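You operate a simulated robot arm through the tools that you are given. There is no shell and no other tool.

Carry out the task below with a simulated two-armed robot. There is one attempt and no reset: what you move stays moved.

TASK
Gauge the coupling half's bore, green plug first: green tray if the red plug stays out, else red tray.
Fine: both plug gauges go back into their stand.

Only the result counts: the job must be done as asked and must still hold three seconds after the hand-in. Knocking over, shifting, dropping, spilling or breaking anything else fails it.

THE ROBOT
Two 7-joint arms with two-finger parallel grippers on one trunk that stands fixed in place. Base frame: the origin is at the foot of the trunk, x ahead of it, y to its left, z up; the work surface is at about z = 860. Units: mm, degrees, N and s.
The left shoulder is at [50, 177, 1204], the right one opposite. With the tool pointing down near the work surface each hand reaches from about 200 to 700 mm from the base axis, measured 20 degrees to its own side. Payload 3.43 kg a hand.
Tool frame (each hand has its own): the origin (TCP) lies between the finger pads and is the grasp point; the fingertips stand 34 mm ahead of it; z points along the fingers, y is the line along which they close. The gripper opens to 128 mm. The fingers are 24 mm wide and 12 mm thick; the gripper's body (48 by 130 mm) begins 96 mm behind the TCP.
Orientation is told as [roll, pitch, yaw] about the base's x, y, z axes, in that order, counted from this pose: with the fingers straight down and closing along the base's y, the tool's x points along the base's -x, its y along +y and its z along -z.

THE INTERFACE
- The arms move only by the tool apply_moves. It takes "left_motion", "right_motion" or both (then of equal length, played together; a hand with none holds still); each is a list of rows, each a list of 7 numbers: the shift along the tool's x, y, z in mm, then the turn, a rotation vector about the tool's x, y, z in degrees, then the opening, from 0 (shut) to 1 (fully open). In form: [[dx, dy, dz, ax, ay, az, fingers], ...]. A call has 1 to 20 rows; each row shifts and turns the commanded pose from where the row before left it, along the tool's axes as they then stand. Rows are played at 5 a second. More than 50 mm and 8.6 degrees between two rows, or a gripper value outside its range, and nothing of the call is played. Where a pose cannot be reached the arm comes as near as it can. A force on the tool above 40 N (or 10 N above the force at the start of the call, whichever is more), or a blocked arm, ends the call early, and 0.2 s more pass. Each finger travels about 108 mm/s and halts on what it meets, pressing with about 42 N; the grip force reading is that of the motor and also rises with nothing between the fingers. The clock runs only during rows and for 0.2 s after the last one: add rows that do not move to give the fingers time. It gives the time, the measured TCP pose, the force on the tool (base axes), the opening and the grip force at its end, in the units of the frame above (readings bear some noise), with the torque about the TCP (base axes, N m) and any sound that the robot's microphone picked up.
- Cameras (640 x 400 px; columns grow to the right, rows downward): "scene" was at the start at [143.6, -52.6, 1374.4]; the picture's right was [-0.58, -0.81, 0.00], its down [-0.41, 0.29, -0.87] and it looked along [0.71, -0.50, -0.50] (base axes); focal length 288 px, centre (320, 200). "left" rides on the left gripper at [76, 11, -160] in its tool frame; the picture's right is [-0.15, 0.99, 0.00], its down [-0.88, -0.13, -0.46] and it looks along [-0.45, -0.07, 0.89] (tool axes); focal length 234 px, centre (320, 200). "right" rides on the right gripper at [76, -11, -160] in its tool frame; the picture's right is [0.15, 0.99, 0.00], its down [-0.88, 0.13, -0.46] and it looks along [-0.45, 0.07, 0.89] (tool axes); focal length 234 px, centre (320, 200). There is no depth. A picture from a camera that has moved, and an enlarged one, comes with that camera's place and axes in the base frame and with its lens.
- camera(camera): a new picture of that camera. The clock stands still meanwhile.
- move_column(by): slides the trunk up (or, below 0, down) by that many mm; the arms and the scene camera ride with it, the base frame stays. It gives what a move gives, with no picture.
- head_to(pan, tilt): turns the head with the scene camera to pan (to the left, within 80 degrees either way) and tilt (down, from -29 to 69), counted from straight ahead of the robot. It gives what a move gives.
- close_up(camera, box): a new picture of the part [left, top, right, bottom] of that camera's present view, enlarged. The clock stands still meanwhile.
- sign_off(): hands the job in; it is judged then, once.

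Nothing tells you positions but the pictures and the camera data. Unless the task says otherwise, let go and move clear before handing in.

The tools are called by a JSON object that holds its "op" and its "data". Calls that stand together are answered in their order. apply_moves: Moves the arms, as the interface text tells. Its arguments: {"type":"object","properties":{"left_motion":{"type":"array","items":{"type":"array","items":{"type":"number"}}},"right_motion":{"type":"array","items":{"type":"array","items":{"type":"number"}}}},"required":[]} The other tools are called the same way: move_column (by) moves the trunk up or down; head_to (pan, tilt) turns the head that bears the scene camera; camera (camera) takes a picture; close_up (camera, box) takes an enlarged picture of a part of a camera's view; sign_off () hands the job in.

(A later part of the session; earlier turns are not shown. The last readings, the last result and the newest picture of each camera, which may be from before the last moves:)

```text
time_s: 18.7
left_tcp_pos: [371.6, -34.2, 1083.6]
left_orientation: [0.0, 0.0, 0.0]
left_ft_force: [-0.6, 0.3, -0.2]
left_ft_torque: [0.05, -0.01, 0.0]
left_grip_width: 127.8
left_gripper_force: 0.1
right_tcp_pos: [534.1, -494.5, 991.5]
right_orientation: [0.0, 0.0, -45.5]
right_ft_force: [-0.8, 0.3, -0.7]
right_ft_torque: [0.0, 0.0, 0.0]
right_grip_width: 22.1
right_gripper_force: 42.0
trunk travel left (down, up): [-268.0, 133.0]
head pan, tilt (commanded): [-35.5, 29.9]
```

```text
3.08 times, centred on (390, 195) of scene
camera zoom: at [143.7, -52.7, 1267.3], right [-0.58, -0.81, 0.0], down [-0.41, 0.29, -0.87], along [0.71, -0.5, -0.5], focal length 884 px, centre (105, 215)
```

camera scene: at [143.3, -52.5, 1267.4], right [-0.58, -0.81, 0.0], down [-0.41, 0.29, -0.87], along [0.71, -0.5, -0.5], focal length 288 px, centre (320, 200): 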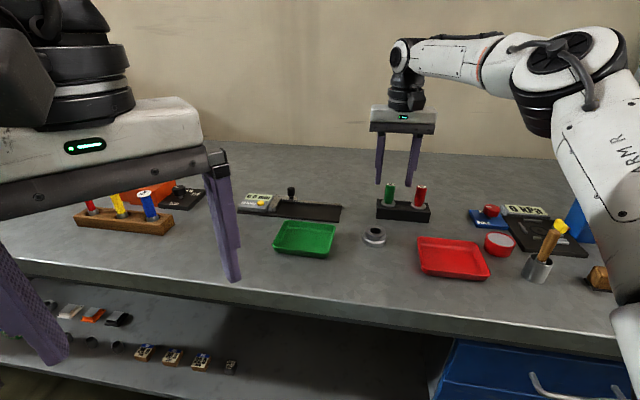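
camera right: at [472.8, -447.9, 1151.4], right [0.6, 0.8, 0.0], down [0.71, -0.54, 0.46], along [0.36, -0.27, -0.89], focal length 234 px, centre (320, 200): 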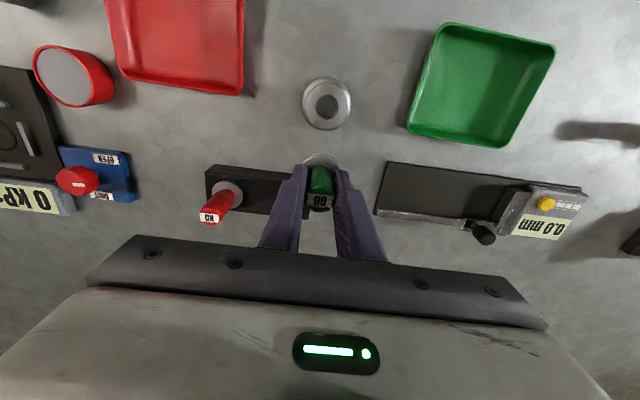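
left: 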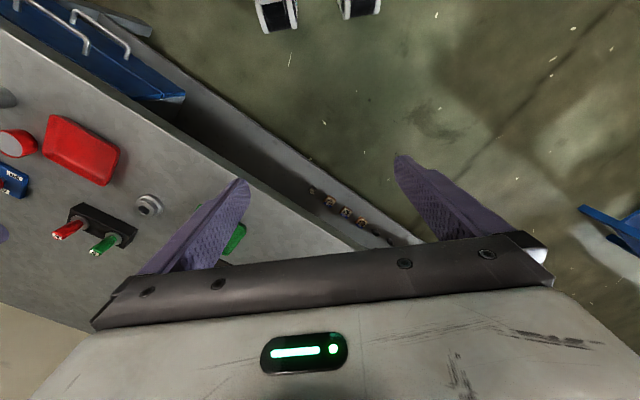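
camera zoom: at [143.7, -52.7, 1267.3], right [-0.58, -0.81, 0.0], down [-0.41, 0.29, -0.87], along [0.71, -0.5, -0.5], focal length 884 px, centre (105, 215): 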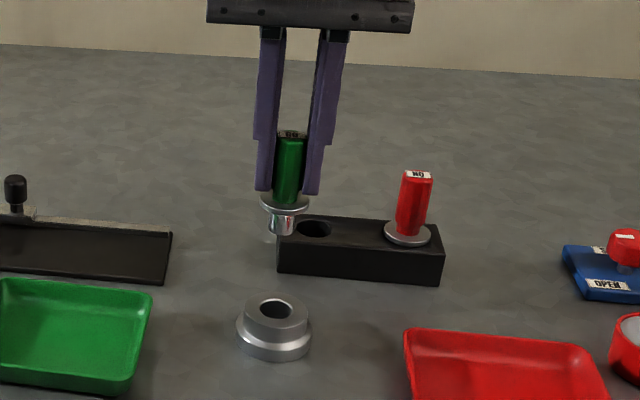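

{"op": "close_up", "data": {"camera": "right", "box": [288, 73, 368, 123]}}

{"op": "close_up", "data": {"camera": "right", "box": [280, 130, 360, 220]}}

{"op": "close_up", "data": {"camera": "scene", "box": [350, 210, 400, 250]}}

{"op": "camera", "data": {"camera": "left"}}

```text
8.00 times, centred on (328, 98) of right
camera zoom: at [472.8, -447.9, 1151.4], right [0.6, 0.8, 0.0], down [0.71, -0.54, 0.46], along [0.36, -0.27, -0.89], focal length 1873 px, centre (256, 1016)
```

zoom: 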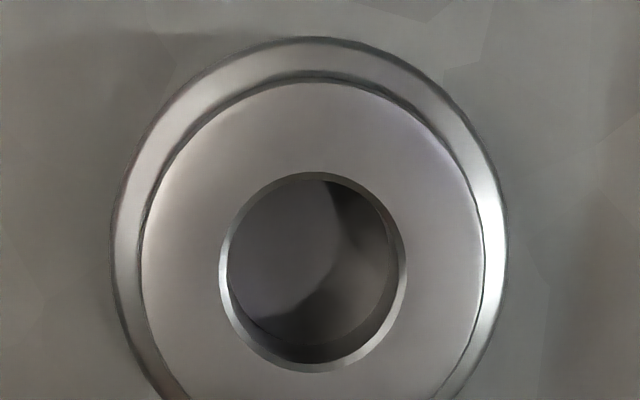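

```text
4.44 times, centred on (320, 175) of right
camera zoom: at [472.8, -447.9, 1151.4], right [0.6, 0.8, 0.0], down [0.71, -0.54, 0.46], along [0.36, -0.27, -0.89], focal length 1041 px, centre (320, 311)
```

zoom: 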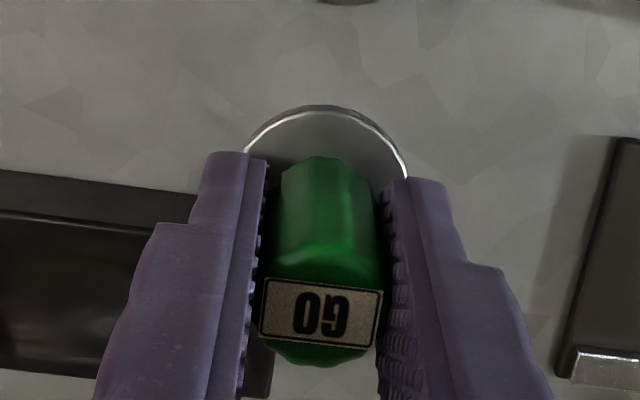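

```text
10.00 times, centred on (375, 230) of scene
camera zoom: at [143.7, -52.7, 1267.3], right [-0.58, -0.81, 0.0], down [-0.41, 0.29, -0.87], along [0.71, -0.5, -0.5], focal length 2874 px, centre (-230, -100)
```

zoom: 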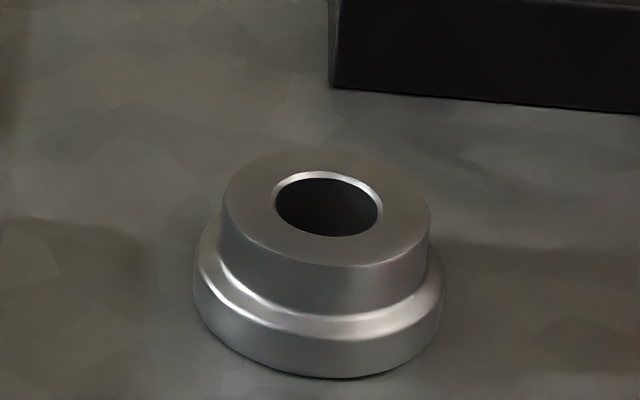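

```text
taken
camera left: at [294.1, -24.2, 1245.0], right [0.14, 0.99, 0.0], down [0.88, -0.13, 0.46], along [0.45, -0.07, -0.89], focal length 234 px, centre (320, 200)
```

left: 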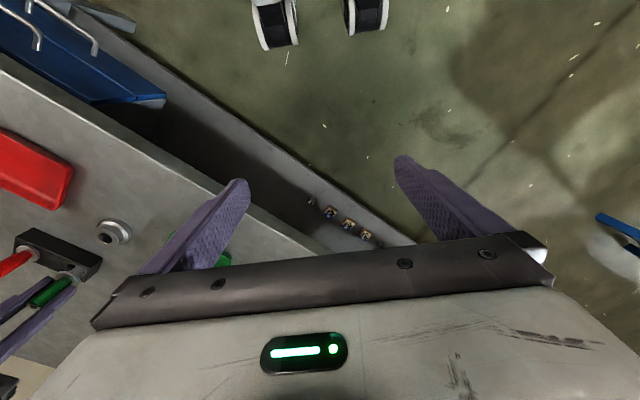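

The ring's bore centre comes out at (498.3, -458.8) from both cameras. I'm moving the plug over it and lowering to just above the hub.

{"op": "apply_moves", "data": {"right_motion": [[17, -0.2, 0, 0, 0, 0, 0.0], [17, -0.2, 0, 0, 0, 0, 0.0], [16.9, -0.2, 0, 0, 0, 0, 0.0], [0, 0, 12, 0, 0, 0, 0.0], [0, 0, 12, 0, 0, 0, 0.0], [0, 0, 8, 0, 0, 0, 0.0], [0, 0, 0, 0, 0, 0, 0.0], [0, 0, 0, 0, 0, 0, 0.0]]}}

{"op": "close_up", "data": {"camera": "scene", "box": [340, 190, 420, 250]}}

{"op": "close_up", "data": {"camera": "right", "box": [270, 120, 370, 220]}}

{"op": "close_up", "data": {"camera": "left", "box": [70, 200, 150, 260]}}

```text
time_s: 20.5
left_tcp_pos: [371.8, -35.9, 1084.4]
left_orientation: [0.0, -0.1, 0.1]
left_ft_force: [0.2, -0.1, -0.2]
left_ft_torque: [0.05, 0.03, -0.01]
left_grip_width: 128.0
left_gripper_force: 0.1
right_tcp_pos: [498.1, -458.2, 959.3]
right_orientation: [0.0, 0.1, -45.3]
right_ft_force: [-0.4, 0.1, -1.3]
right_ft_torque: [0.02, -0.04, -0.03]
right_grip_width: 21.9
right_gripper_force: 41.9
trunk travel left (down, up): [-268.0, 133.0]
head pan, tilt (commanded): [-35.5, 29.9]
```

```text
6.67 times, centred on (380, 220) of scene
camera zoom: at [143.7, -52.7, 1267.3], right [-0.58, -0.81, 0.0], down [-0.41, 0.29, -0.87], along [0.71, -0.5, -0.5], focal length 1916 px, centre (-80, 67)
```

zoom: 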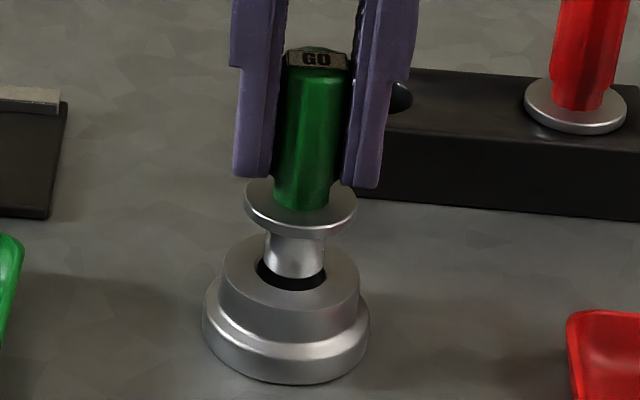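

```text
4.00 times, centred on (320, 170) of right
camera zoom: at [436.5, -411.7, 1119.0], right [0.6, 0.8, 0.0], down [0.71, -0.54, 0.46], along [0.36, -0.27, -0.89], focal length 937 px, centre (320, 320)
```

zoom: 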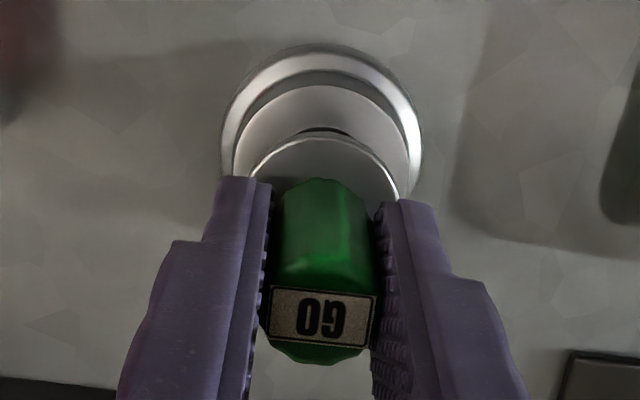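

```text
6.67 times, centred on (110, 230) of left
camera zoom: at [294.1, -24.2, 1245.0], right [0.14, 0.99, 0.0], down [0.88, -0.13, 0.46], along [0.45, -0.07, -0.89], focal length 1561 px, centre (1720, 0)
```

zoom: 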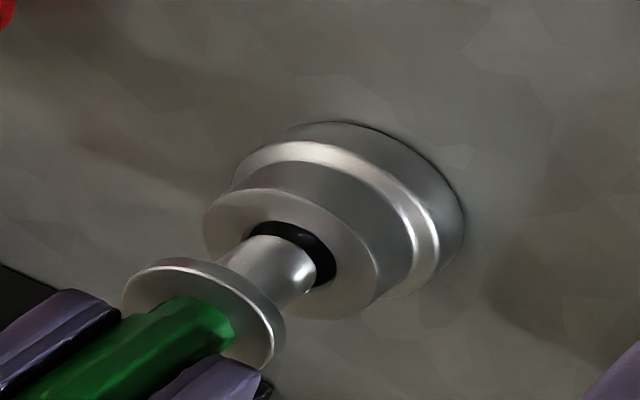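

The plug is hovering over the bore. I'll zoom in for fine alignment.

{"op": "close_up", "data": {"camera": "scene", "box": [361, 214, 391, 234]}}

{"op": "close_up", "data": {"camera": "left", "box": [88, 222, 118, 242]}}

{"op": "close_up", "data": {"camera": "right", "box": [290, 130, 350, 170]}}

```text
16.00 times, centred on (376, 224) of scene
camera zoom: at [143.7, -52.7, 1267.3], right [-0.58, -0.81, 0.0], down [-0.41, 0.29, -0.87], along [0.71, -0.5, -0.5], focal length 4599 px, centre (-576, -184)
```

zoom: 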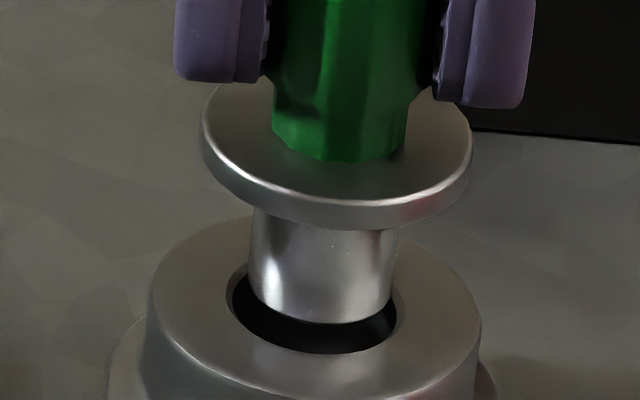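

```text
16.00 times, centred on (103, 232) of left
camera zoom: at [294.1, -24.2, 1245.0], right [0.14, 0.99, 0.0], down [0.88, -0.13, 0.46], along [0.45, -0.07, -0.89], focal length 3747 px, centre (3792, -312)
```

zoom: 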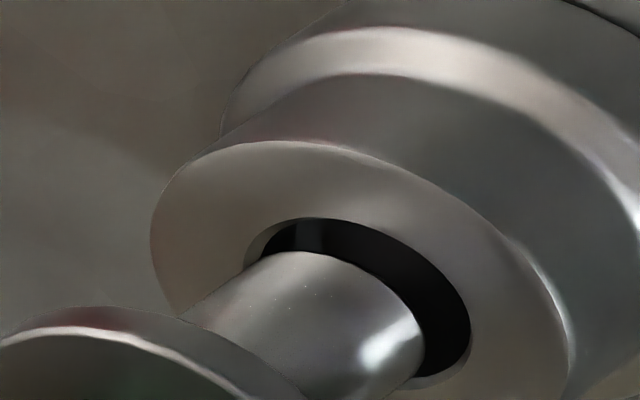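

```text
10.00 times, centred on (320, 150) of right
camera zoom: at [436.5, -411.7, 1119.0], right [0.6, 0.8, 0.0], down [0.71, -0.54, 0.46], along [0.36, -0.27, -0.89], focal length 2342 px, centre (320, 700)
```

zoom: 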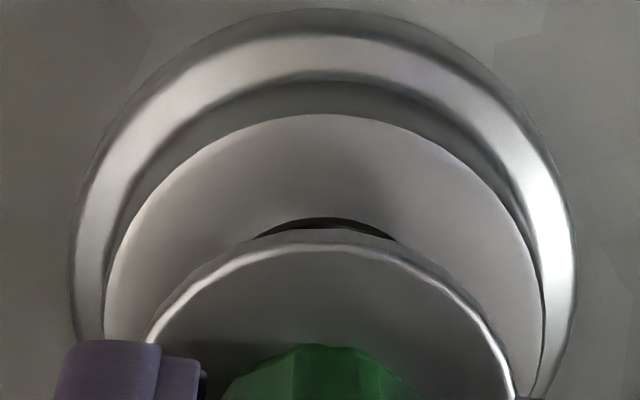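

Lateral error looks under 0.7 mm, within the chamfer's capture range. I'm lowering slowly in small steps while watching the force.

{"op": "apply_moves", "data": {"right_motion": [[0, 0, 1.5, 0, 0, 0, 0.0], [0, 0, 1.5, 0, 0, 0, 0.0], [0, 0, 1.5, 0, 0, 0, 0.0], [0, 0, 1.5, 0, 0, 0, 0.0], [0, 0, 1.5, 0, 0, 0, 0.0], [0, 0, 1.0, 0, 0, 0, 0.0]]}}

{"op": "close_up", "data": {"camera": "scene", "box": [361, 214, 391, 234]}}

{"op": "close_up", "data": {"camera": "left", "box": [88, 222, 118, 242]}}

```text
time_s: 21.9
left_tcp_pos: [370.6, -35.0, 1082.6]
left_orientation: [0.0, -0.1, 0.2]
left_ft_force: [-0.2, 0.1, -0.3]
left_ft_torque: [0.04, 0.02, 0.0]
left_grip_width: 127.9
left_gripper_force: 0.0
right_tcp_pos: [497.5, -457.9, 952.4]
right_orientation: [0.1, 0.0, -45.2]
right_ft_force: [0.5, 0.0, -2.4]
right_ft_torque: [0.02, -0.04, -0.01]
right_grip_width: 21.9
right_gripper_force: 42.5
trunk travel left (down, up): [-268.0, 133.0]
head pan, tilt (commanded): [-35.5, 29.9]
```

```text
16.00 times, centred on (376, 224) of scene
camera zoom: at [143.7, -52.7, 1267.3], right [-0.58, -0.81, 0.0], down [-0.41, 0.29, -0.87], along [0.71, -0.5, -0.5], focal length 4599 px, centre (-576, -184)
```

zoom: 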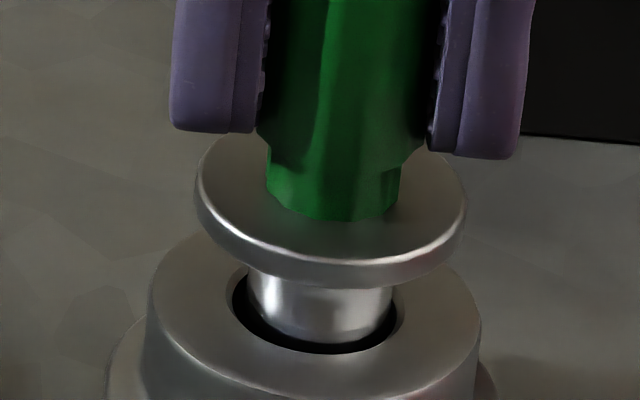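

```text
16.00 times, centred on (103, 232) of left
camera zoom: at [294.1, -24.2, 1245.0], right [0.14, 0.99, 0.0], down [0.88, -0.13, 0.46], along [0.45, -0.07, -0.89], focal length 3747 px, centre (3792, -312)
```

zoom: 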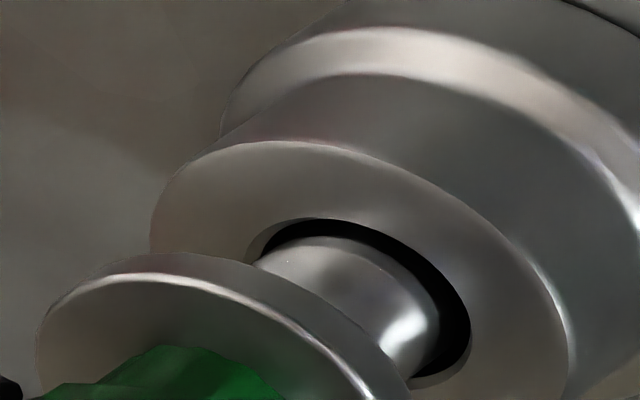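

Force is still near the plug's own weight, and the pin seems to be entering the bore. Continuing down in small steps.

{"op": "apply_moves", "data": {"right_motion": [[0, 0, 1.0, 0, 0, 0, 0.0], [0, 0, 1.0, 0, 0, 0, 0.0], [0, 0, 1.0, 0, 0, 0, 0.0], [0, 0, 1.0, 0, 0, 0, 0.0], [0, 0, 0, 0, 0, 0, 0.0]]}}

{"op": "close_up", "data": {"camera": "scene", "box": [361, 214, 391, 234]}}

{"op": "close_up", "data": {"camera": "left", "box": [88, 222, 118, 242]}}

```text
time_s: 23.1
left_tcp_pos: [372.0, -36.4, 1082.9]
left_orientation: [-0.1, 0.0, 0.1]
left_ft_force: [-0.4, -0.3, -0.9]
left_ft_torque: [0.02, 0.0, 0.0]
left_grip_width: 127.9
left_gripper_force: 0.0
right_tcp_pos: [496.7, -459.6, 947.5]
right_orientation: [0.0, -0.1, -45.3]
right_ft_force: [0.1, -1.0, -1.3]
right_ft_torque: [0.0, -0.02, -0.02]
right_grip_width: 21.4
right_gripper_force: 42.5
trunk travel left (down, up): [-268.0, 133.0]
head pan, tilt (commanded): [-35.5, 29.9]
```

```text
16.00 times, centred on (376, 224) of scene
camera zoom: at [143.7, -52.7, 1267.3], right [-0.58, -0.81, 0.0], down [-0.41, 0.29, -0.87], along [0.71, -0.5, -0.5], focal length 4599 px, centre (-576, -184)
```

zoom: 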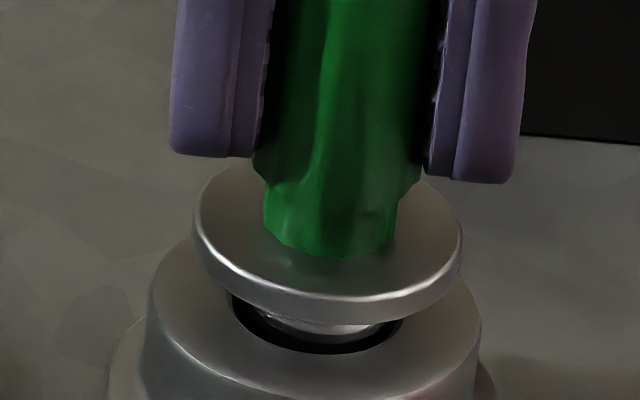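

```text
16.00 times, centred on (103, 232) of left
camera zoom: at [294.1, -24.2, 1245.0], right [0.14, 0.99, 0.0], down [0.88, -0.13, 0.46], along [0.45, -0.07, -0.89], focal length 3747 px, centre (3792, -312)
```

zoom: 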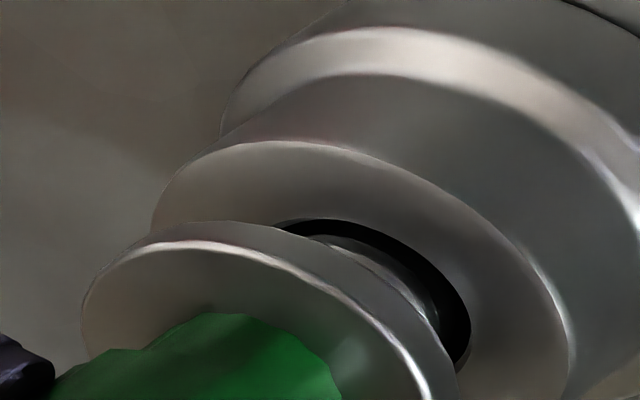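

The green pin slides in freely. I'll continue until the collar nearly seats on the hub.

{"op": "apply_moves", "data": {"right_motion": [[0, 0, 1.0, 0, 0, 0, 0.0], [0, 0, 1.0, 0, 0, 0, 0.0], [0, 0, 1.0, 0, 0, 0, 0.0], [0, 0, 1.0, 0, 0, 0, 0.0], [0, 0, 1.0, 0, 0, 0, 0.0], [0, 0, 1.0, 0, 0, 0, 0.0], [0, 0, 0, 0, 0, 0, 0.0]]}}

{"op": "close_up", "data": {"camera": "scene", "box": [361, 214, 391, 234]}}

{"op": "close_up", "data": {"camera": "left", "box": [88, 222, 118, 242]}}

```text
time_s: 24.7
left_tcp_pos: [372.1, -34.7, 1083.7]
left_orientation: [0.0, 0.1, 0.1]
left_ft_force: [-0.2, 0.0, 0.3]
left_ft_torque: [0.02, -0.02, -0.02]
left_grip_width: 127.9
left_gripper_force: 0.0
right_tcp_pos: [497.2, -458.4, 941.4]
right_orientation: [0.1, 0.0, -45.3]
right_ft_force: [0.1, 0.8, -0.6]
right_ft_torque: [0.04, -0.07, 0.02]
right_grip_width: 21.5
right_gripper_force: 42.4
trunk travel left (down, up): [-268.0, 133.0]
head pan, tilt (commanded): [-35.5, 29.9]
```

```text
16.00 times, centred on (376, 224) of scene
camera zoom: at [143.6, -52.6, 1267.4], right [-0.58, -0.81, 0.0], down [-0.41, 0.29, -0.87], along [0.71, -0.5, -0.5], focal length 4599 px, centre (-576, -184)
```

zoom: 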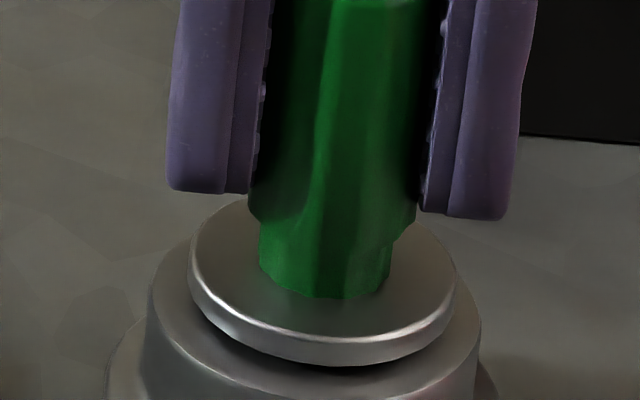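

```text
16.00 times, centred on (103, 232) of left
camera zoom: at [294.0, -24.1, 1245.1], right [0.14, 0.99, 0.0], down [0.88, -0.13, 0.46], along [0.45, -0.07, -0.89], focal length 3747 px, centre (3792, -312)
```

zoom: 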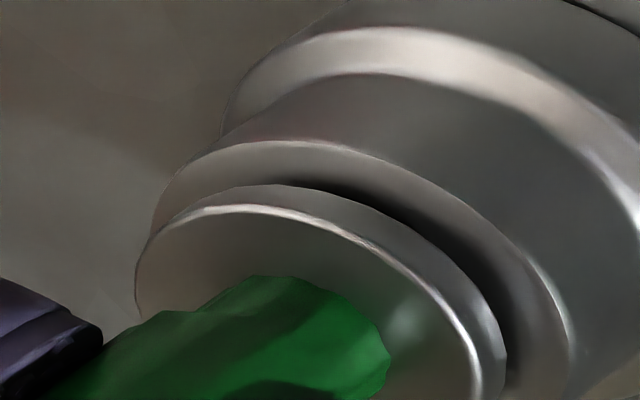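

Green has gone in almost to the collar. I'm taking it the last couple of mm to confirm it seats.

{"op": "apply_moves", "data": {"right_motion": [[0, 0, 0.6, 0, 0, 0, 0.0], [0, 0, 0.6, 0, 0, 0, 0.0], [0, 0, 0.6, 0, 0, 0, 0.0], [0, 0, 0.6, 0, 0, 0, 0.0]]}}

{"op": "close_up", "data": {"camera": "scene", "box": [361, 214, 391, 234]}}

```text
time_s: 25.7
left_tcp_pos: [370.3, -35.7, 1084.0]
left_orientation: [-0.1, -0.1, 0.1]
left_ft_force: [0.3, -0.8, 0.9]
left_ft_torque: [-0.01, 0.04, 0.01]
left_grip_width: 127.8
left_gripper_force: 0.1
right_tcp_pos: [496.4, -458.1, 940.3]
right_orientation: [0.1, -0.2, -45.3]
right_ft_force: [-1.8, -1.4, 11.4]
right_ft_torque: [-0.07, 0.05, -0.07]
right_grip_width: 21.6
right_gripper_force: 42.2
trunk travel left (down, up): [-268.0, 133.0]
head pan, tilt (commanded): [-35.5, 29.9]
```

```text
16.00 times, centred on (376, 224) of scene
camera zoom: at [142.6, -52.0, 1267.7], right [-0.58, -0.81, 0.0], down [-0.41, 0.29, -0.87], along [0.71, -0.5, -0.5], focal length 4599 px, centre (-576, -184)
```

zoom: 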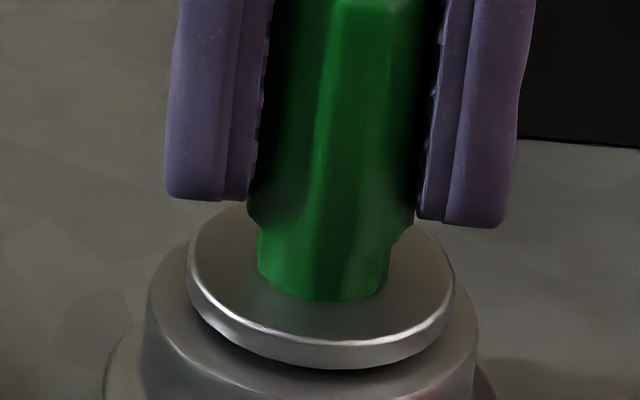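

The force jumped to 11 N, so the collar may be seated or the pin may be resting on something. I'll look from the other cameras.

{"op": "close_up", "data": {"camera": "left", "box": [83, 218, 123, 243]}}

{"op": "close_up", "data": {"camera": "right", "box": [280, 120, 360, 180]}}

{"op": "close_up", "data": {"camera": "scene", "box": [351, 214, 401, 254]}}

```text
16.00 times, centred on (103, 230) of left
camera zoom: at [293.1, -23.5, 1245.5], right [0.14, 0.99, 0.0], down [0.88, -0.13, 0.46], along [0.45, -0.07, -0.89], focal length 3747 px, centre (3792, -288)
```

zoom: 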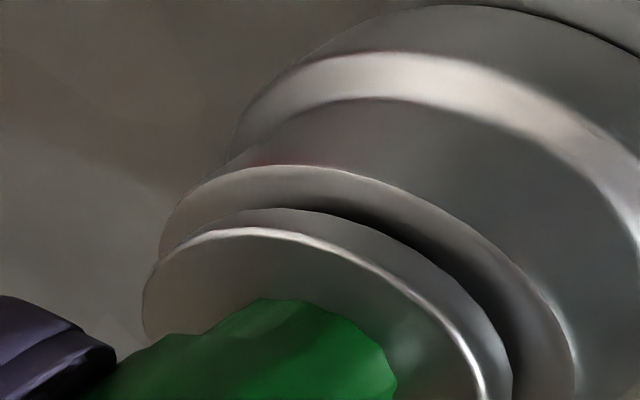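

```text
6.67 times, centred on (320, 150) of right
camera zoom: at [435.7, -411.5, 1100.1], right [0.6, 0.8, 0.0], down [0.71, -0.53, 0.46], along [0.37, -0.27, -0.89], focal length 1561 px, centre (320, 533)
```

zoom: 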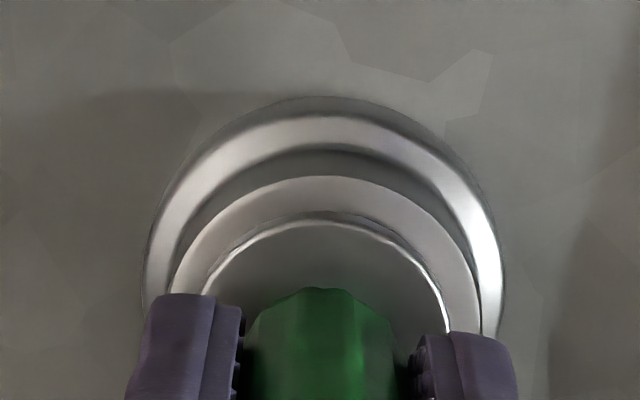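

```text
10.00 times, centred on (376, 234) of scene
camera zoom: at [142.6, -52.0, 1267.7], right [-0.58, -0.81, 0.0], down [-0.41, 0.29, -0.87], along [0.71, -0.5, -0.5], focal length 2874 px, centre (-240, -140)
```

zoom: 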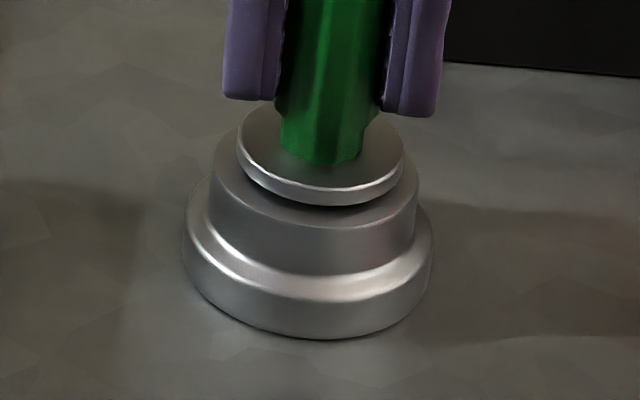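

There may still be a 2 mm gap under the collar, so I'll press slightly further, well under the force limit, to see whether it is seated.

{"op": "apply_moves", "data": {"right_motion": [[0, 0, 0.5, 0, 0, 0, 0.0], [0, 0, 0.5, 0, 0, 0, 0.0], [0, 0, 0, 0, 0, 0, 0.0]]}}

{"op": "close_up", "data": {"camera": "scene", "box": [361, 214, 391, 234]}}

```text
time_s: 26.5
left_tcp_pos: [369.6, -34.7, 1084.1]
left_orientation: [-0.1, -0.2, 0.1]
left_ft_force: [0.0, -0.4, 0.2]
left_ft_torque: [-0.02, 0.0, 0.08]
left_grip_width: 128.0
left_gripper_force: 0.0
right_tcp_pos: [496.8, -457.3, 940.3]
right_orientation: [0.1, -0.2, -45.5]
right_ft_force: [0.3, -4.6, 16.6]
right_ft_torque: [-0.2, -0.09, -0.06]
right_grip_width: 21.7
right_gripper_force: 41.7
trunk travel left (down, up): [-268.0, 133.0]
head pan, tilt (commanded): [-35.5, 29.9]
```

```text
16.00 times, centred on (376, 224) of scene
camera zoom: at [142.3, -51.8, 1267.7], right [-0.58, -0.81, 0.0], down [-0.4, 0.29, -0.87], along [0.71, -0.5, -0.5], focal length 4599 px, centre (-576, -184)
```

zoom: 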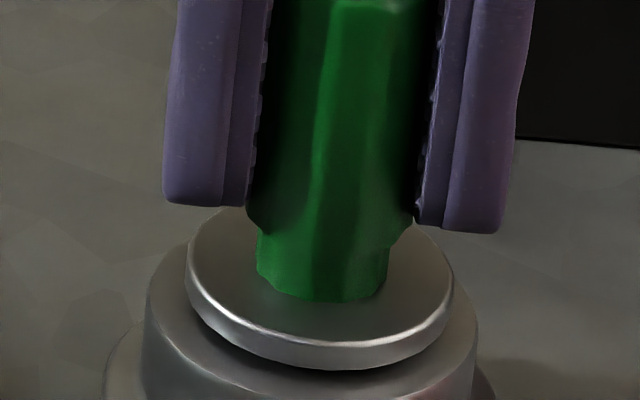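

It won't go further under 16 N. I'll relax the push and briefly open the fingers a few mm, so the plug can settle under its own weight.

{"op": "apply_moves", "data": {"right_motion": [[0, 0, -1.0, 0, 0, 0, 0.0], [0, 0, -0.8, 0, 0, 0, 0.0], [0, 0, 0, 0, 0, 0, 0.0]]}}

{"op": "apply_moves", "data": {"right_motion": [[0, 0, 0, 0, 0, 0, 0.2], [0, 0, 0, 0, 0, 0, 0.22], [0, 0, 0, 0, 0, 0, 0.22], [0, 0, 0, 0, 0, 0, 0.22]]}}

{"op": "close_up", "data": {"camera": "scene", "box": [361, 214, 391, 234]}}

{"op": "close_up", "data": {"camera": "left", "box": [83, 218, 123, 243]}}

{"op": "close_up", "data": {"camera": "right", "box": [260, 110, 380, 230]}}

```text
time_s: 27.3
left_tcp_pos: [371.7, -35.3, 1084.0]
left_orientation: [0.0, 0.0, 0.1]
left_ft_force: [0.5, 0.7, -0.6]
left_ft_torque: [0.01, 0.0, 0.01]
left_grip_width: 127.9
left_gripper_force: 0.0
right_tcp_pos: [496.2, -458.6, 938.6]
right_orientation: [0.0, -0.1, -45.3]
right_ft_force: [1.3, 0.6, 8.9]
right_ft_torque: [0.02, -0.05, -0.04]
right_grip_width: 21.3
right_gripper_force: 42.5
trunk travel left (down, up): [-268.0, 133.0]
head pan, tilt (commanded): [-35.5, 29.9]
```

```text
time_s: 28.3
left_tcp_pos: [370.4, -33.6, 1083.4]
left_orientation: [-0.2, 0.0, 0.3]
left_ft_force: [-0.1, -0.1, 0.2]
left_ft_torque: [-0.03, 0.04, 0.02]
left_grip_width: 128.1
left_gripper_force: 0.1
right_tcp_pos: [496.6, -458.9, 940.3]
right_orientation: [-0.1, -0.1, -45.3]
right_ft_force: [-1.1, 1.1, 4.2]
right_ft_torque: [0.0, -0.04, 0.03]
right_grip_width: 28.3
right_gripper_force: 0.4
trunk travel left (down, up): [-268.0, 133.0]
head pan, tilt (commanded): [-35.5, 29.9]
```

```text
16.00 times, centred on (376, 224) of scene
camera zoom: at [143.2, -52.2, 1267.4], right [-0.58, -0.81, 0.0], down [-0.41, 0.29, -0.87], along [0.71, -0.5, -0.5], focal length 4599 px, centre (-576, -184)
```

zoom: 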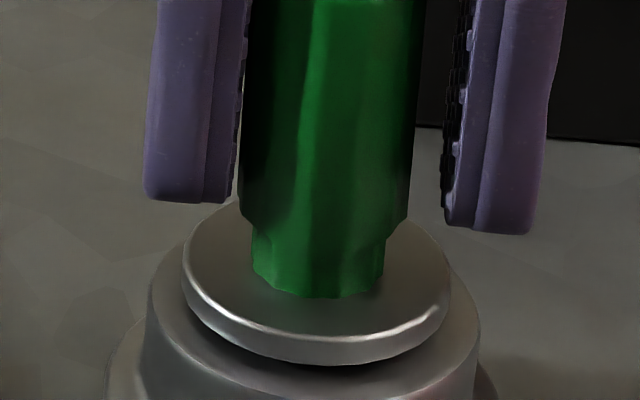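

```text
16.00 times, centred on (103, 230) of left
camera zoom: at [293.6, -23.7, 1245.1], right [0.14, 0.99, 0.0], down [0.88, -0.13, 0.46], along [0.45, -0.07, -0.89], focal length 3747 px, centre (3792, -288)
```

zoom: 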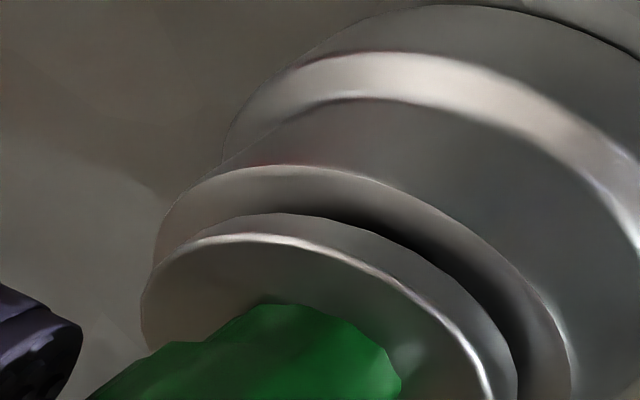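

```text
3.33 times, centred on (320, 170) of right
camera zoom: at [436.0, -411.9, 1099.3], right [0.6, 0.8, 0.0], down [0.71, -0.53, 0.46], along [0.36, -0.27, -0.89], focal length 781 px, centre (320, 300)
```

zoom: 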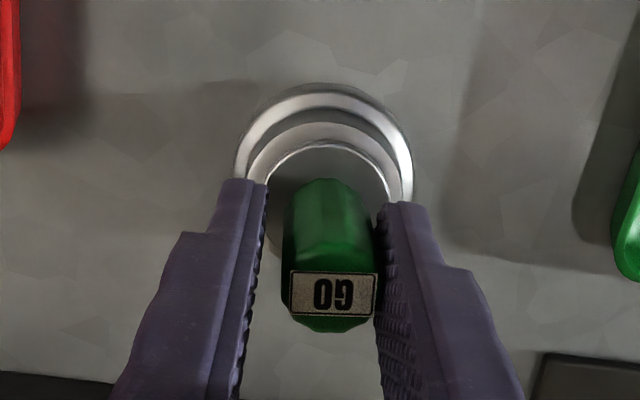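

The plug now stands in the bore on its own. Comparing pictures, it had crept down in my grip by about 1 mm/s. I'll lower the open fingers for a deeper grip before gripping again.

{"op": "apply_moves", "data": {"right_motion": [[0, 0, 2, 0, 0, 0, 0.25], [0, 0, 3, 0, 0, 0, 0.25], [0, 0, 3, 0, 0, 0, 0.25], [0, 0, 0, 0, 0, 0, 0.25]]}}

{"op": "close_up", "data": {"camera": "scene", "box": [361, 214, 391, 234]}}

{"op": "close_up", "data": {"camera": "right", "box": [260, 110, 380, 230]}}

```text
time_s: 29.3
left_tcp_pos: [372.5, -35.6, 1084.5]
left_orientation: [0.0, 0.0, 0.0]
left_ft_force: [-0.5, -0.8, 0.8]
left_ft_torque: [0.0, 0.0, 0.03]
left_grip_width: 128.2
left_gripper_force: 0.1
right_tcp_pos: [497.4, -459.8, 930.4]
right_orientation: [0.0, 0.0, -45.3]
right_ft_force: [-0.5, 0.3, -0.5]
right_ft_torque: [0.0, 0.05, 0.0]
right_grip_width: 31.9
right_gripper_force: 0.1
trunk travel left (down, up): [-268.0, 133.0]
head pan, tilt (commanded): [-35.5, 29.9]
```

```text
16.00 times, centred on (376, 224) of scene
camera zoom: at [143.6, -52.6, 1267.3], right [-0.58, -0.81, 0.0], down [-0.41, 0.29, -0.87], along [0.71, -0.5, -0.5], focal length 4599 px, centre (-576, -184)
```

zoom: 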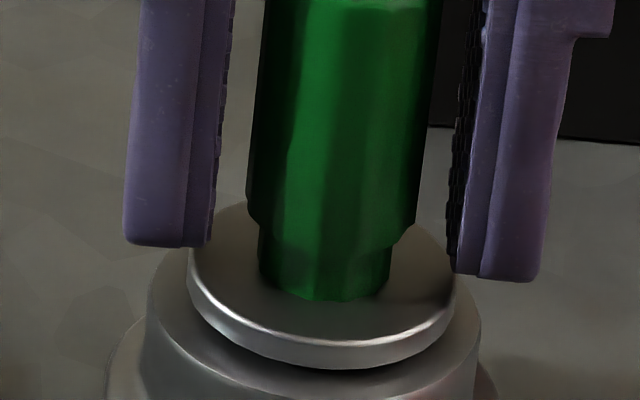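

```text
3.33 times, centred on (320, 170) of right
camera zoom: at [436.4, -412.0, 1091.3], right [0.6, 0.8, 0.0], down [0.71, -0.53, 0.46], along [0.36, -0.27, -0.89], focal length 781 px, centre (320, 300)
```

zoom: 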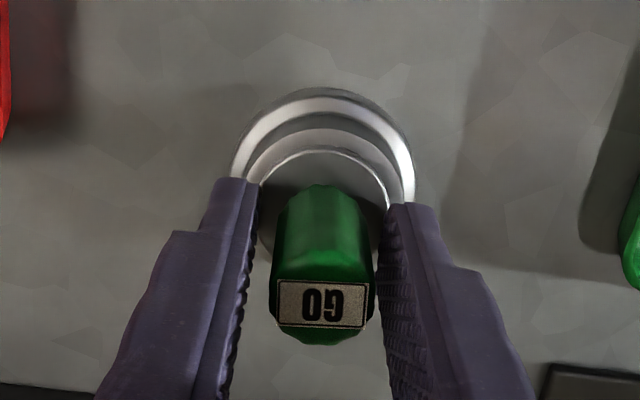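

The freed plug stands upright with the fingers clear. Gripping lower now, then a gentle press to see whether the collar goes any deeper.

{"op": "apply_moves", "data": {"right_motion": [[0, 0, 0, 0, 0, 0, 0.17], [0, 0, 0, 0, 0, 0, 0.0], [0, 0, 0, 0, 0, 0, 0.0], [0, 0, 0.6, 0, 0, 0, 0.0], [0, 0, 0.6, 0, 0, 0, 0.0], [0, 0, 0.4, 0, 0, 0, 0.0]]}}

{"op": "close_up", "data": {"camera": "scene", "box": [361, 214, 391, 234]}}

{"op": "close_up", "data": {"camera": "left", "box": [83, 218, 123, 243]}}

```text
time_s: 30.7
left_tcp_pos: [371.5, -35.2, 1083.8]
left_orientation: [0.0, -0.1, 0.2]
left_ft_force: [0.8, 1.2, 0.0]
left_ft_torque: [-0.03, 0.03, -0.03]
left_grip_width: 128.2
left_gripper_force: 0.1
right_tcp_pos: [497.3, -458.2, 931.2]
right_orientation: [0.1, -0.1, -45.3]
right_ft_force: [1.1, -0.8, 3.0]
right_ft_torque: [0.12, -0.1, -0.01]
right_grip_width: 21.9
right_gripper_force: 42.5
trunk travel left (down, up): [-268.0, 133.0]
head pan, tilt (commanded): [-35.5, 29.9]
```

```text
16.00 times, centred on (376, 224) of scene
camera zoom: at [143.3, -52.4, 1267.5], right [-0.58, -0.81, 0.0], down [-0.41, 0.29, -0.87], along [0.71, -0.5, -0.5], focal length 4599 px, centre (-576, -184)
```

zoom: 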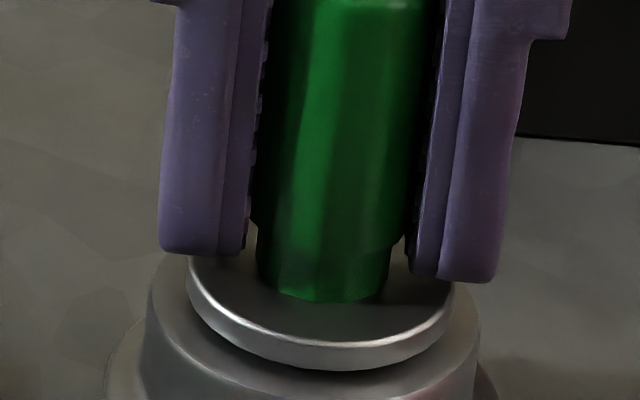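

```text
16.00 times, centred on (103, 230) of left
camera zoom: at [293.8, -23.9, 1245.2], right [0.14, 0.99, 0.0], down [0.88, -0.13, 0.46], along [0.45, -0.07, -0.89], focal length 3747 px, centre (3792, -288)
```

zoom: 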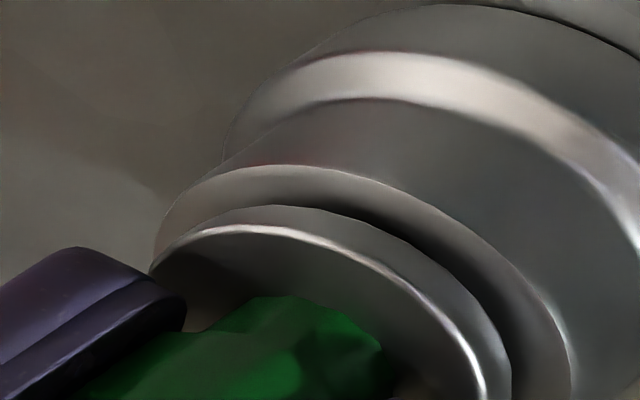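

{"op": "apply_moves", "data": {"right_motion": [[0, 0, 0.7, 0, 0, 0, 0.0], [0, 0, 0.7, 0, 0, 0, 0.0], [0, 0, 0, 0, 0, 0, 0.0]]}}

{"op": "close_up", "data": {"camera": "scene", "box": [361, 214, 391, 234]}}

{"op": "close_up", "data": {"camera": "left", "box": [83, 218, 123, 243]}}

```text
time_s: 31.5
left_tcp_pos: [370.1, -34.0, 1082.4]
left_orientation: [-0.1, 0.0, 0.1]
left_ft_force: [0.1, 0.1, 0.0]
left_ft_torque: [0.0, -0.02, 0.02]
left_grip_width: 127.9
left_gripper_force: 0.1
right_tcp_pos: [497.2, -457.5, 928.9]
right_orientation: [0.1, -0.1, -45.3]
right_ft_force: [1.6, -1.3, 9.3]
right_ft_torque: [0.1, -0.25, -0.08]
right_grip_width: 21.6
right_gripper_force: 41.8
trunk travel left (down, up): [-268.0, 133.0]
head pan, tilt (commanded): [-35.5, 29.9]
```

```text
16.00 times, centred on (376, 224) of scene
camera zoom: at [143.0, -52.0, 1267.5], right [-0.58, -0.81, 0.0], down [-0.41, 0.29, -0.87], along [0.71, -0.5, -0.5], focal length 4599 px, centre (-576, -184)
```

zoom: 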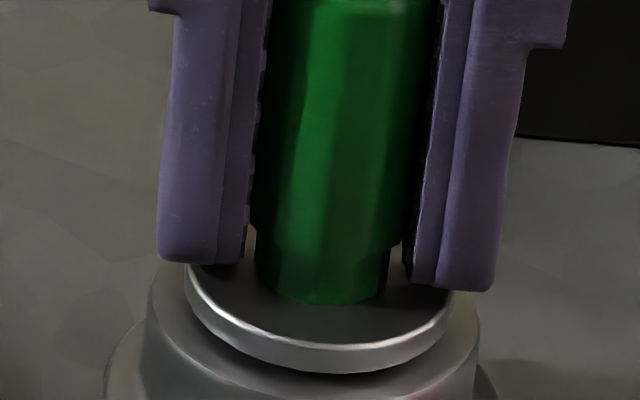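

```text
16.00 times, centred on (103, 230) of left
camera zoom: at [293.4, -23.5, 1245.3], right [0.14, 0.99, 0.0], down [0.88, -0.13, 0.46], along [0.45, -0.07, -0.89], focal length 3747 px, centre (3792, -288)
```

zoom: 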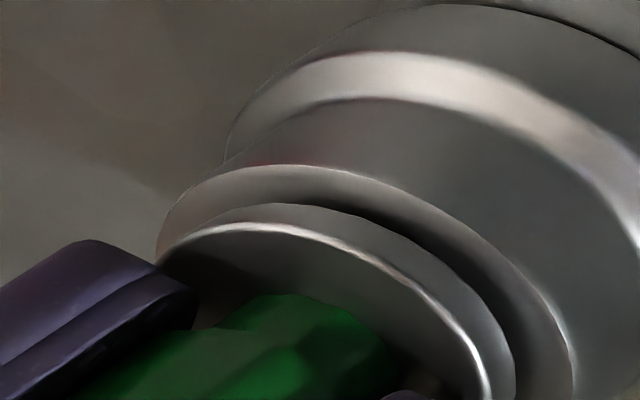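

It is still sinking slightly. One more small press to seat it fully.

{"op": "apply_moves", "data": {"right_motion": [[0, 0, 0.7, 0, 0, 0, 0.0], [0, 0, 0.7, 0, 0, 0, 0.0], [0, 0, 0, 0, 0, 0, 0.0]]}}

{"op": "close_up", "data": {"camera": "scene", "box": [361, 214, 391, 234]}}

{"op": "close_up", "data": {"camera": "left", "box": [83, 218, 123, 243]}}

```text
time_s: 32.3
left_tcp_pos: [370.8, -35.0, 1084.1]
left_orientation: [-0.1, -0.1, 0.1]
left_ft_force: [-0.5, 0.8, 0.5]
left_ft_torque: [-0.04, 0.04, 0.01]
left_grip_width: 127.9
left_gripper_force: 0.1
right_tcp_pos: [497.4, -457.8, 930.3]
right_orientation: [0.2, -0.3, -45.3]
right_ft_force: [2.0, -4.0, 20.6]
right_ft_torque: [-0.18, -0.1, 0.02]
right_grip_width: 21.7
right_gripper_force: 41.7
trunk travel left (down, up): [-268.0, 133.0]
head pan, tilt (commanded): [-35.5, 29.9]
```

```text
16.00 times, centred on (376, 224) of scene
camera zoom: at [142.2, -51.4, 1267.8], right [-0.58, -0.81, 0.0], down [-0.4, 0.29, -0.87], along [0.71, -0.5, -0.5], focal length 4599 px, centre (-576, -184)
```

zoom: 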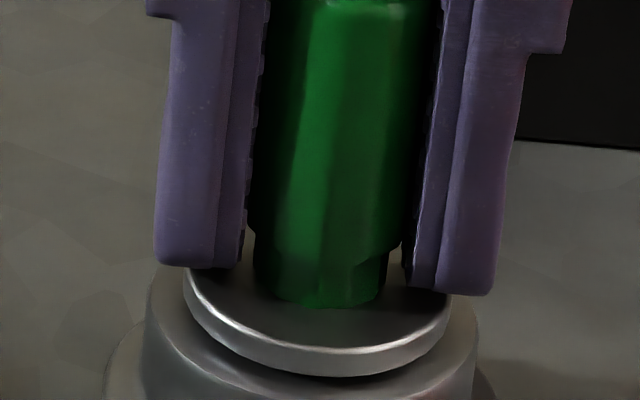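

```text
16.00 times, centred on (103, 230) of left
camera zoom: at [292.6, -22.9, 1245.7], right [0.14, 0.99, 0.0], down [0.88, -0.13, 0.46], along [0.45, -0.07, -0.89], focal length 3747 px, centre (3792, -288)
```

zoom: 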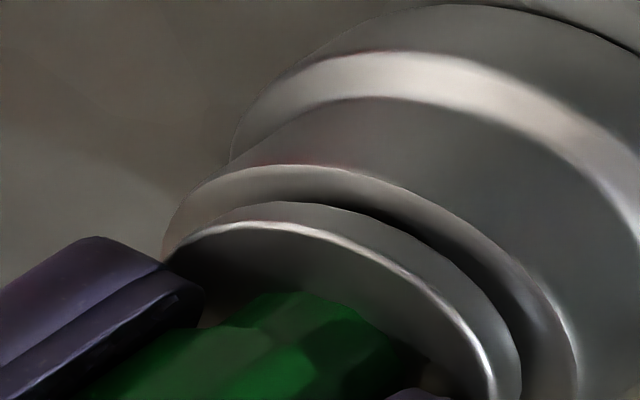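

The green GO plug seats fully in the bore, taking 20 N with the collar on the hub. Now I lift it straight out.

{"op": "apply_moves", "data": {"right_motion": [[0, 0, -2, 0, 0, 0, 0.0], [0, 0, -5, 0, 0, 0, 0.0], [0, 0, -8, 0, 0, 0, 0.0], [0, 0, -12, 0, 0, 0, 0.0], [0, 0, -14, 0, 0, 0, 0.0], [0, 0, -14, 0, 0, 0, 0.0]]}}

{"op": "close_up", "data": {"camera": "scene", "box": [330, 150, 450, 260]}}

{"op": "camera", "data": {"camera": "right"}}

```text
time_s: 33.7
left_tcp_pos: [371.2, -35.7, 1082.0]
left_orientation: [0.0, -0.1, 0.1]
left_ft_force: [-0.7, 1.7, 0.1]
left_ft_torque: [0.02, 0.0, 0.01]
left_grip_width: 128.2
left_gripper_force: 0.0
right_tcp_pos: [496.8, -458.7, 982.2]
right_orientation: [0.0, 0.0, -45.3]
right_ft_force: [0.0, -0.2, -2.0]
right_ft_torque: [0.01, 0.01, -0.03]
right_grip_width: 21.9
right_gripper_force: 42.2
trunk travel left (down, up): [-268.0, 133.0]
head pan, tilt (commanded): [-35.5, 29.9]
```

```text
3.64 times, centred on (390, 205) of scene
camera zoom: at [143.6, -52.6, 1267.3], right [-0.58, -0.81, 0.0], down [-0.41, 0.29, -0.87], along [0.71, -0.5, -0.5], focal length 1045 px, centre (66, 182)
```

zoom: 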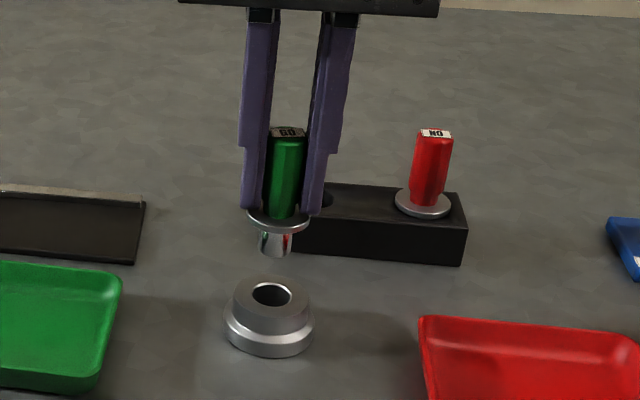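

```text
taken
camera right: at [436.1, -411.6, 1142.1], right [0.6, 0.8, 0.0], down [0.71, -0.53, 0.46], along [0.36, -0.27, -0.89], focal length 234 px, centre (320, 200)
```

right: 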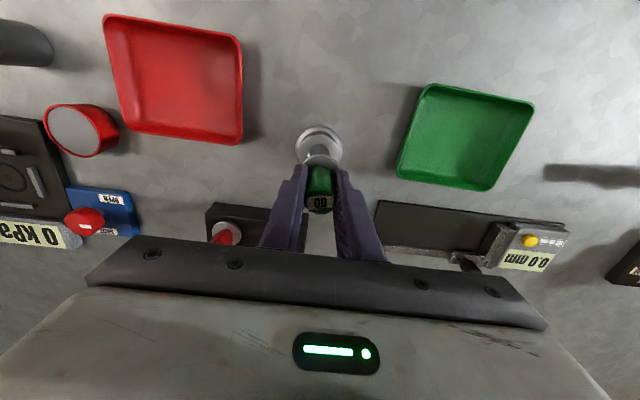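

The green plug is free and the ring stayed put. Carrying the plug back above its hole in the stand.

{"op": "apply_moves", "data": {"right_motion": [[-19, -5.7, 0, 0, 0, 0, 0.0], [-19, -5.7, 0, 0, 0, 0, 0.0], [-19, -5.7, 0, 0, 0, 0, 0.0], [-19, -5.7, 3, 0, 0, 0, 0.0], [-19, -5.8, 5, 0, 0, 0, 0.0], [-12, 0, 5, 0, 0, 0, 0.0], [-6, 0, 3, 0, 0, 0, 0.0]]}}

{"op": "close_up", "data": {"camera": "scene", "box": [360, 150, 440, 220]}}

{"op": "close_up", "data": {"camera": "right", "box": [240, 120, 400, 220]}}

{"op": "camera", "data": {"camera": "left"}}

```text
time_s: 35.3
left_tcp_pos: [371.3, -34.1, 1083.0]
left_orientation: [-0.1, 0.0, 0.1]
left_ft_force: [-0.2, -0.4, -0.1]
left_ft_torque: [0.03, 0.01, 0.02]
left_grip_width: 128.0
left_gripper_force: 0.0
right_tcp_pos: [557.2, -558.1, 967.1]
right_orientation: [-0.1, -0.1, -45.3]
right_ft_force: [0.2, -0.7, -2.4]
right_ft_torque: [0.0, 0.01, -0.02]
right_grip_width: 22.0
right_gripper_force: 42.2
trunk travel left (down, up): [-268.0, 133.0]
head pan, tilt (commanded): [-35.5, 29.9]
```

```text
5.71 times, centred on (400, 185) of scene
camera zoom: at [143.6, -52.4, 1267.4], right [-0.58, -0.81, 0.0], down [-0.41, 0.29, -0.87], along [0.71, -0.5, -0.5], focal length 1643 px, centre (-137, 286)
```

zoom: 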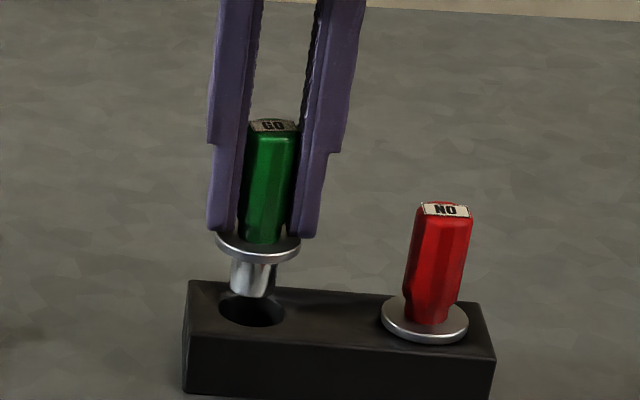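

```text
4.00 times, centred on (320, 170) of right
camera zoom: at [495.3, -511.4, 1126.3], right [0.6, 0.8, 0.0], down [0.71, -0.53, 0.46], along [0.37, -0.27, -0.89], focal length 937 px, centre (320, 320)
```

zoom: 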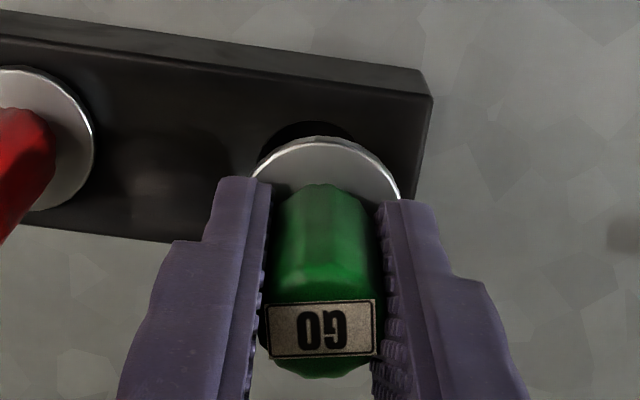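

```text
taken
camera left: at [294.1, -23.9, 1245.0], right [0.14, 0.99, 0.0], down [0.88, -0.13, 0.46], along [0.45, -0.07, -0.89], focal length 234 px, centre (320, 200)
```

left: 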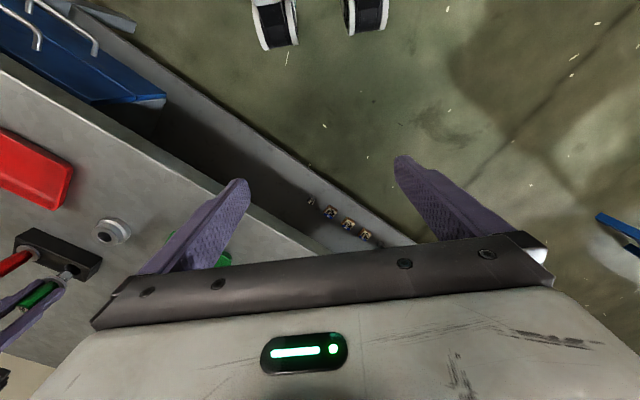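

The plug is over the hole. I'll check the centring more closely, since the hole is wider than the pin.

{"op": "close_up", "data": {"camera": "right", "box": [290, 140, 350, 180]}}

{"op": "close_up", "data": {"camera": "scene", "box": [374, 178, 404, 208]}}

{"op": "close_up", "data": {"camera": "left", "box": [30, 250, 110, 310]}}

```text
10.00 times, centred on (320, 160) of right
camera zoom: at [495.3, -511.4, 1126.3], right [0.6, 0.8, 0.0], down [0.71, -0.53, 0.46], along [0.37, -0.27, -0.89], focal length 2342 px, centre (320, 600)
```

zoom: 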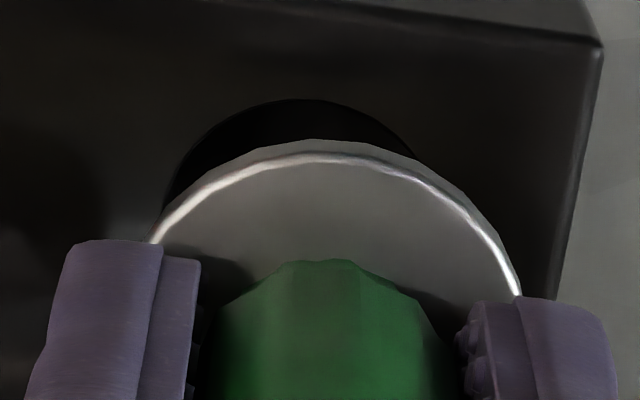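

```text
13.33 times, centred on (389, 193) of scene
camera zoom: at [143.6, -52.4, 1267.4], right [-0.58, -0.81, 0.0], down [-0.41, 0.29, -0.87], along [0.71, -0.5, -0.5], focal length 3833 px, centre (-600, 293)
```

zoom: 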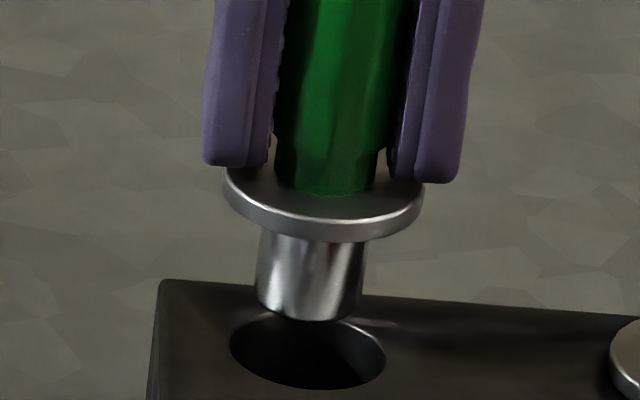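

```text
6.67 times, centred on (70, 280) of left
camera zoom: at [294.1, -23.9, 1245.0], right [0.14, 0.99, 0.0], down [0.88, -0.13, 0.46], along [0.45, -0.07, -0.89], focal length 1561 px, centre (1987, -333)
```

zoom: 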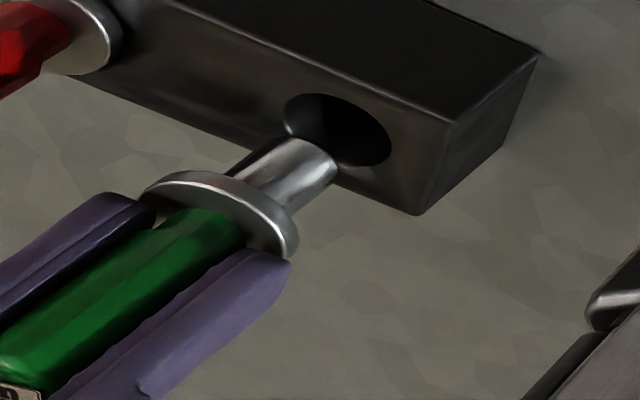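

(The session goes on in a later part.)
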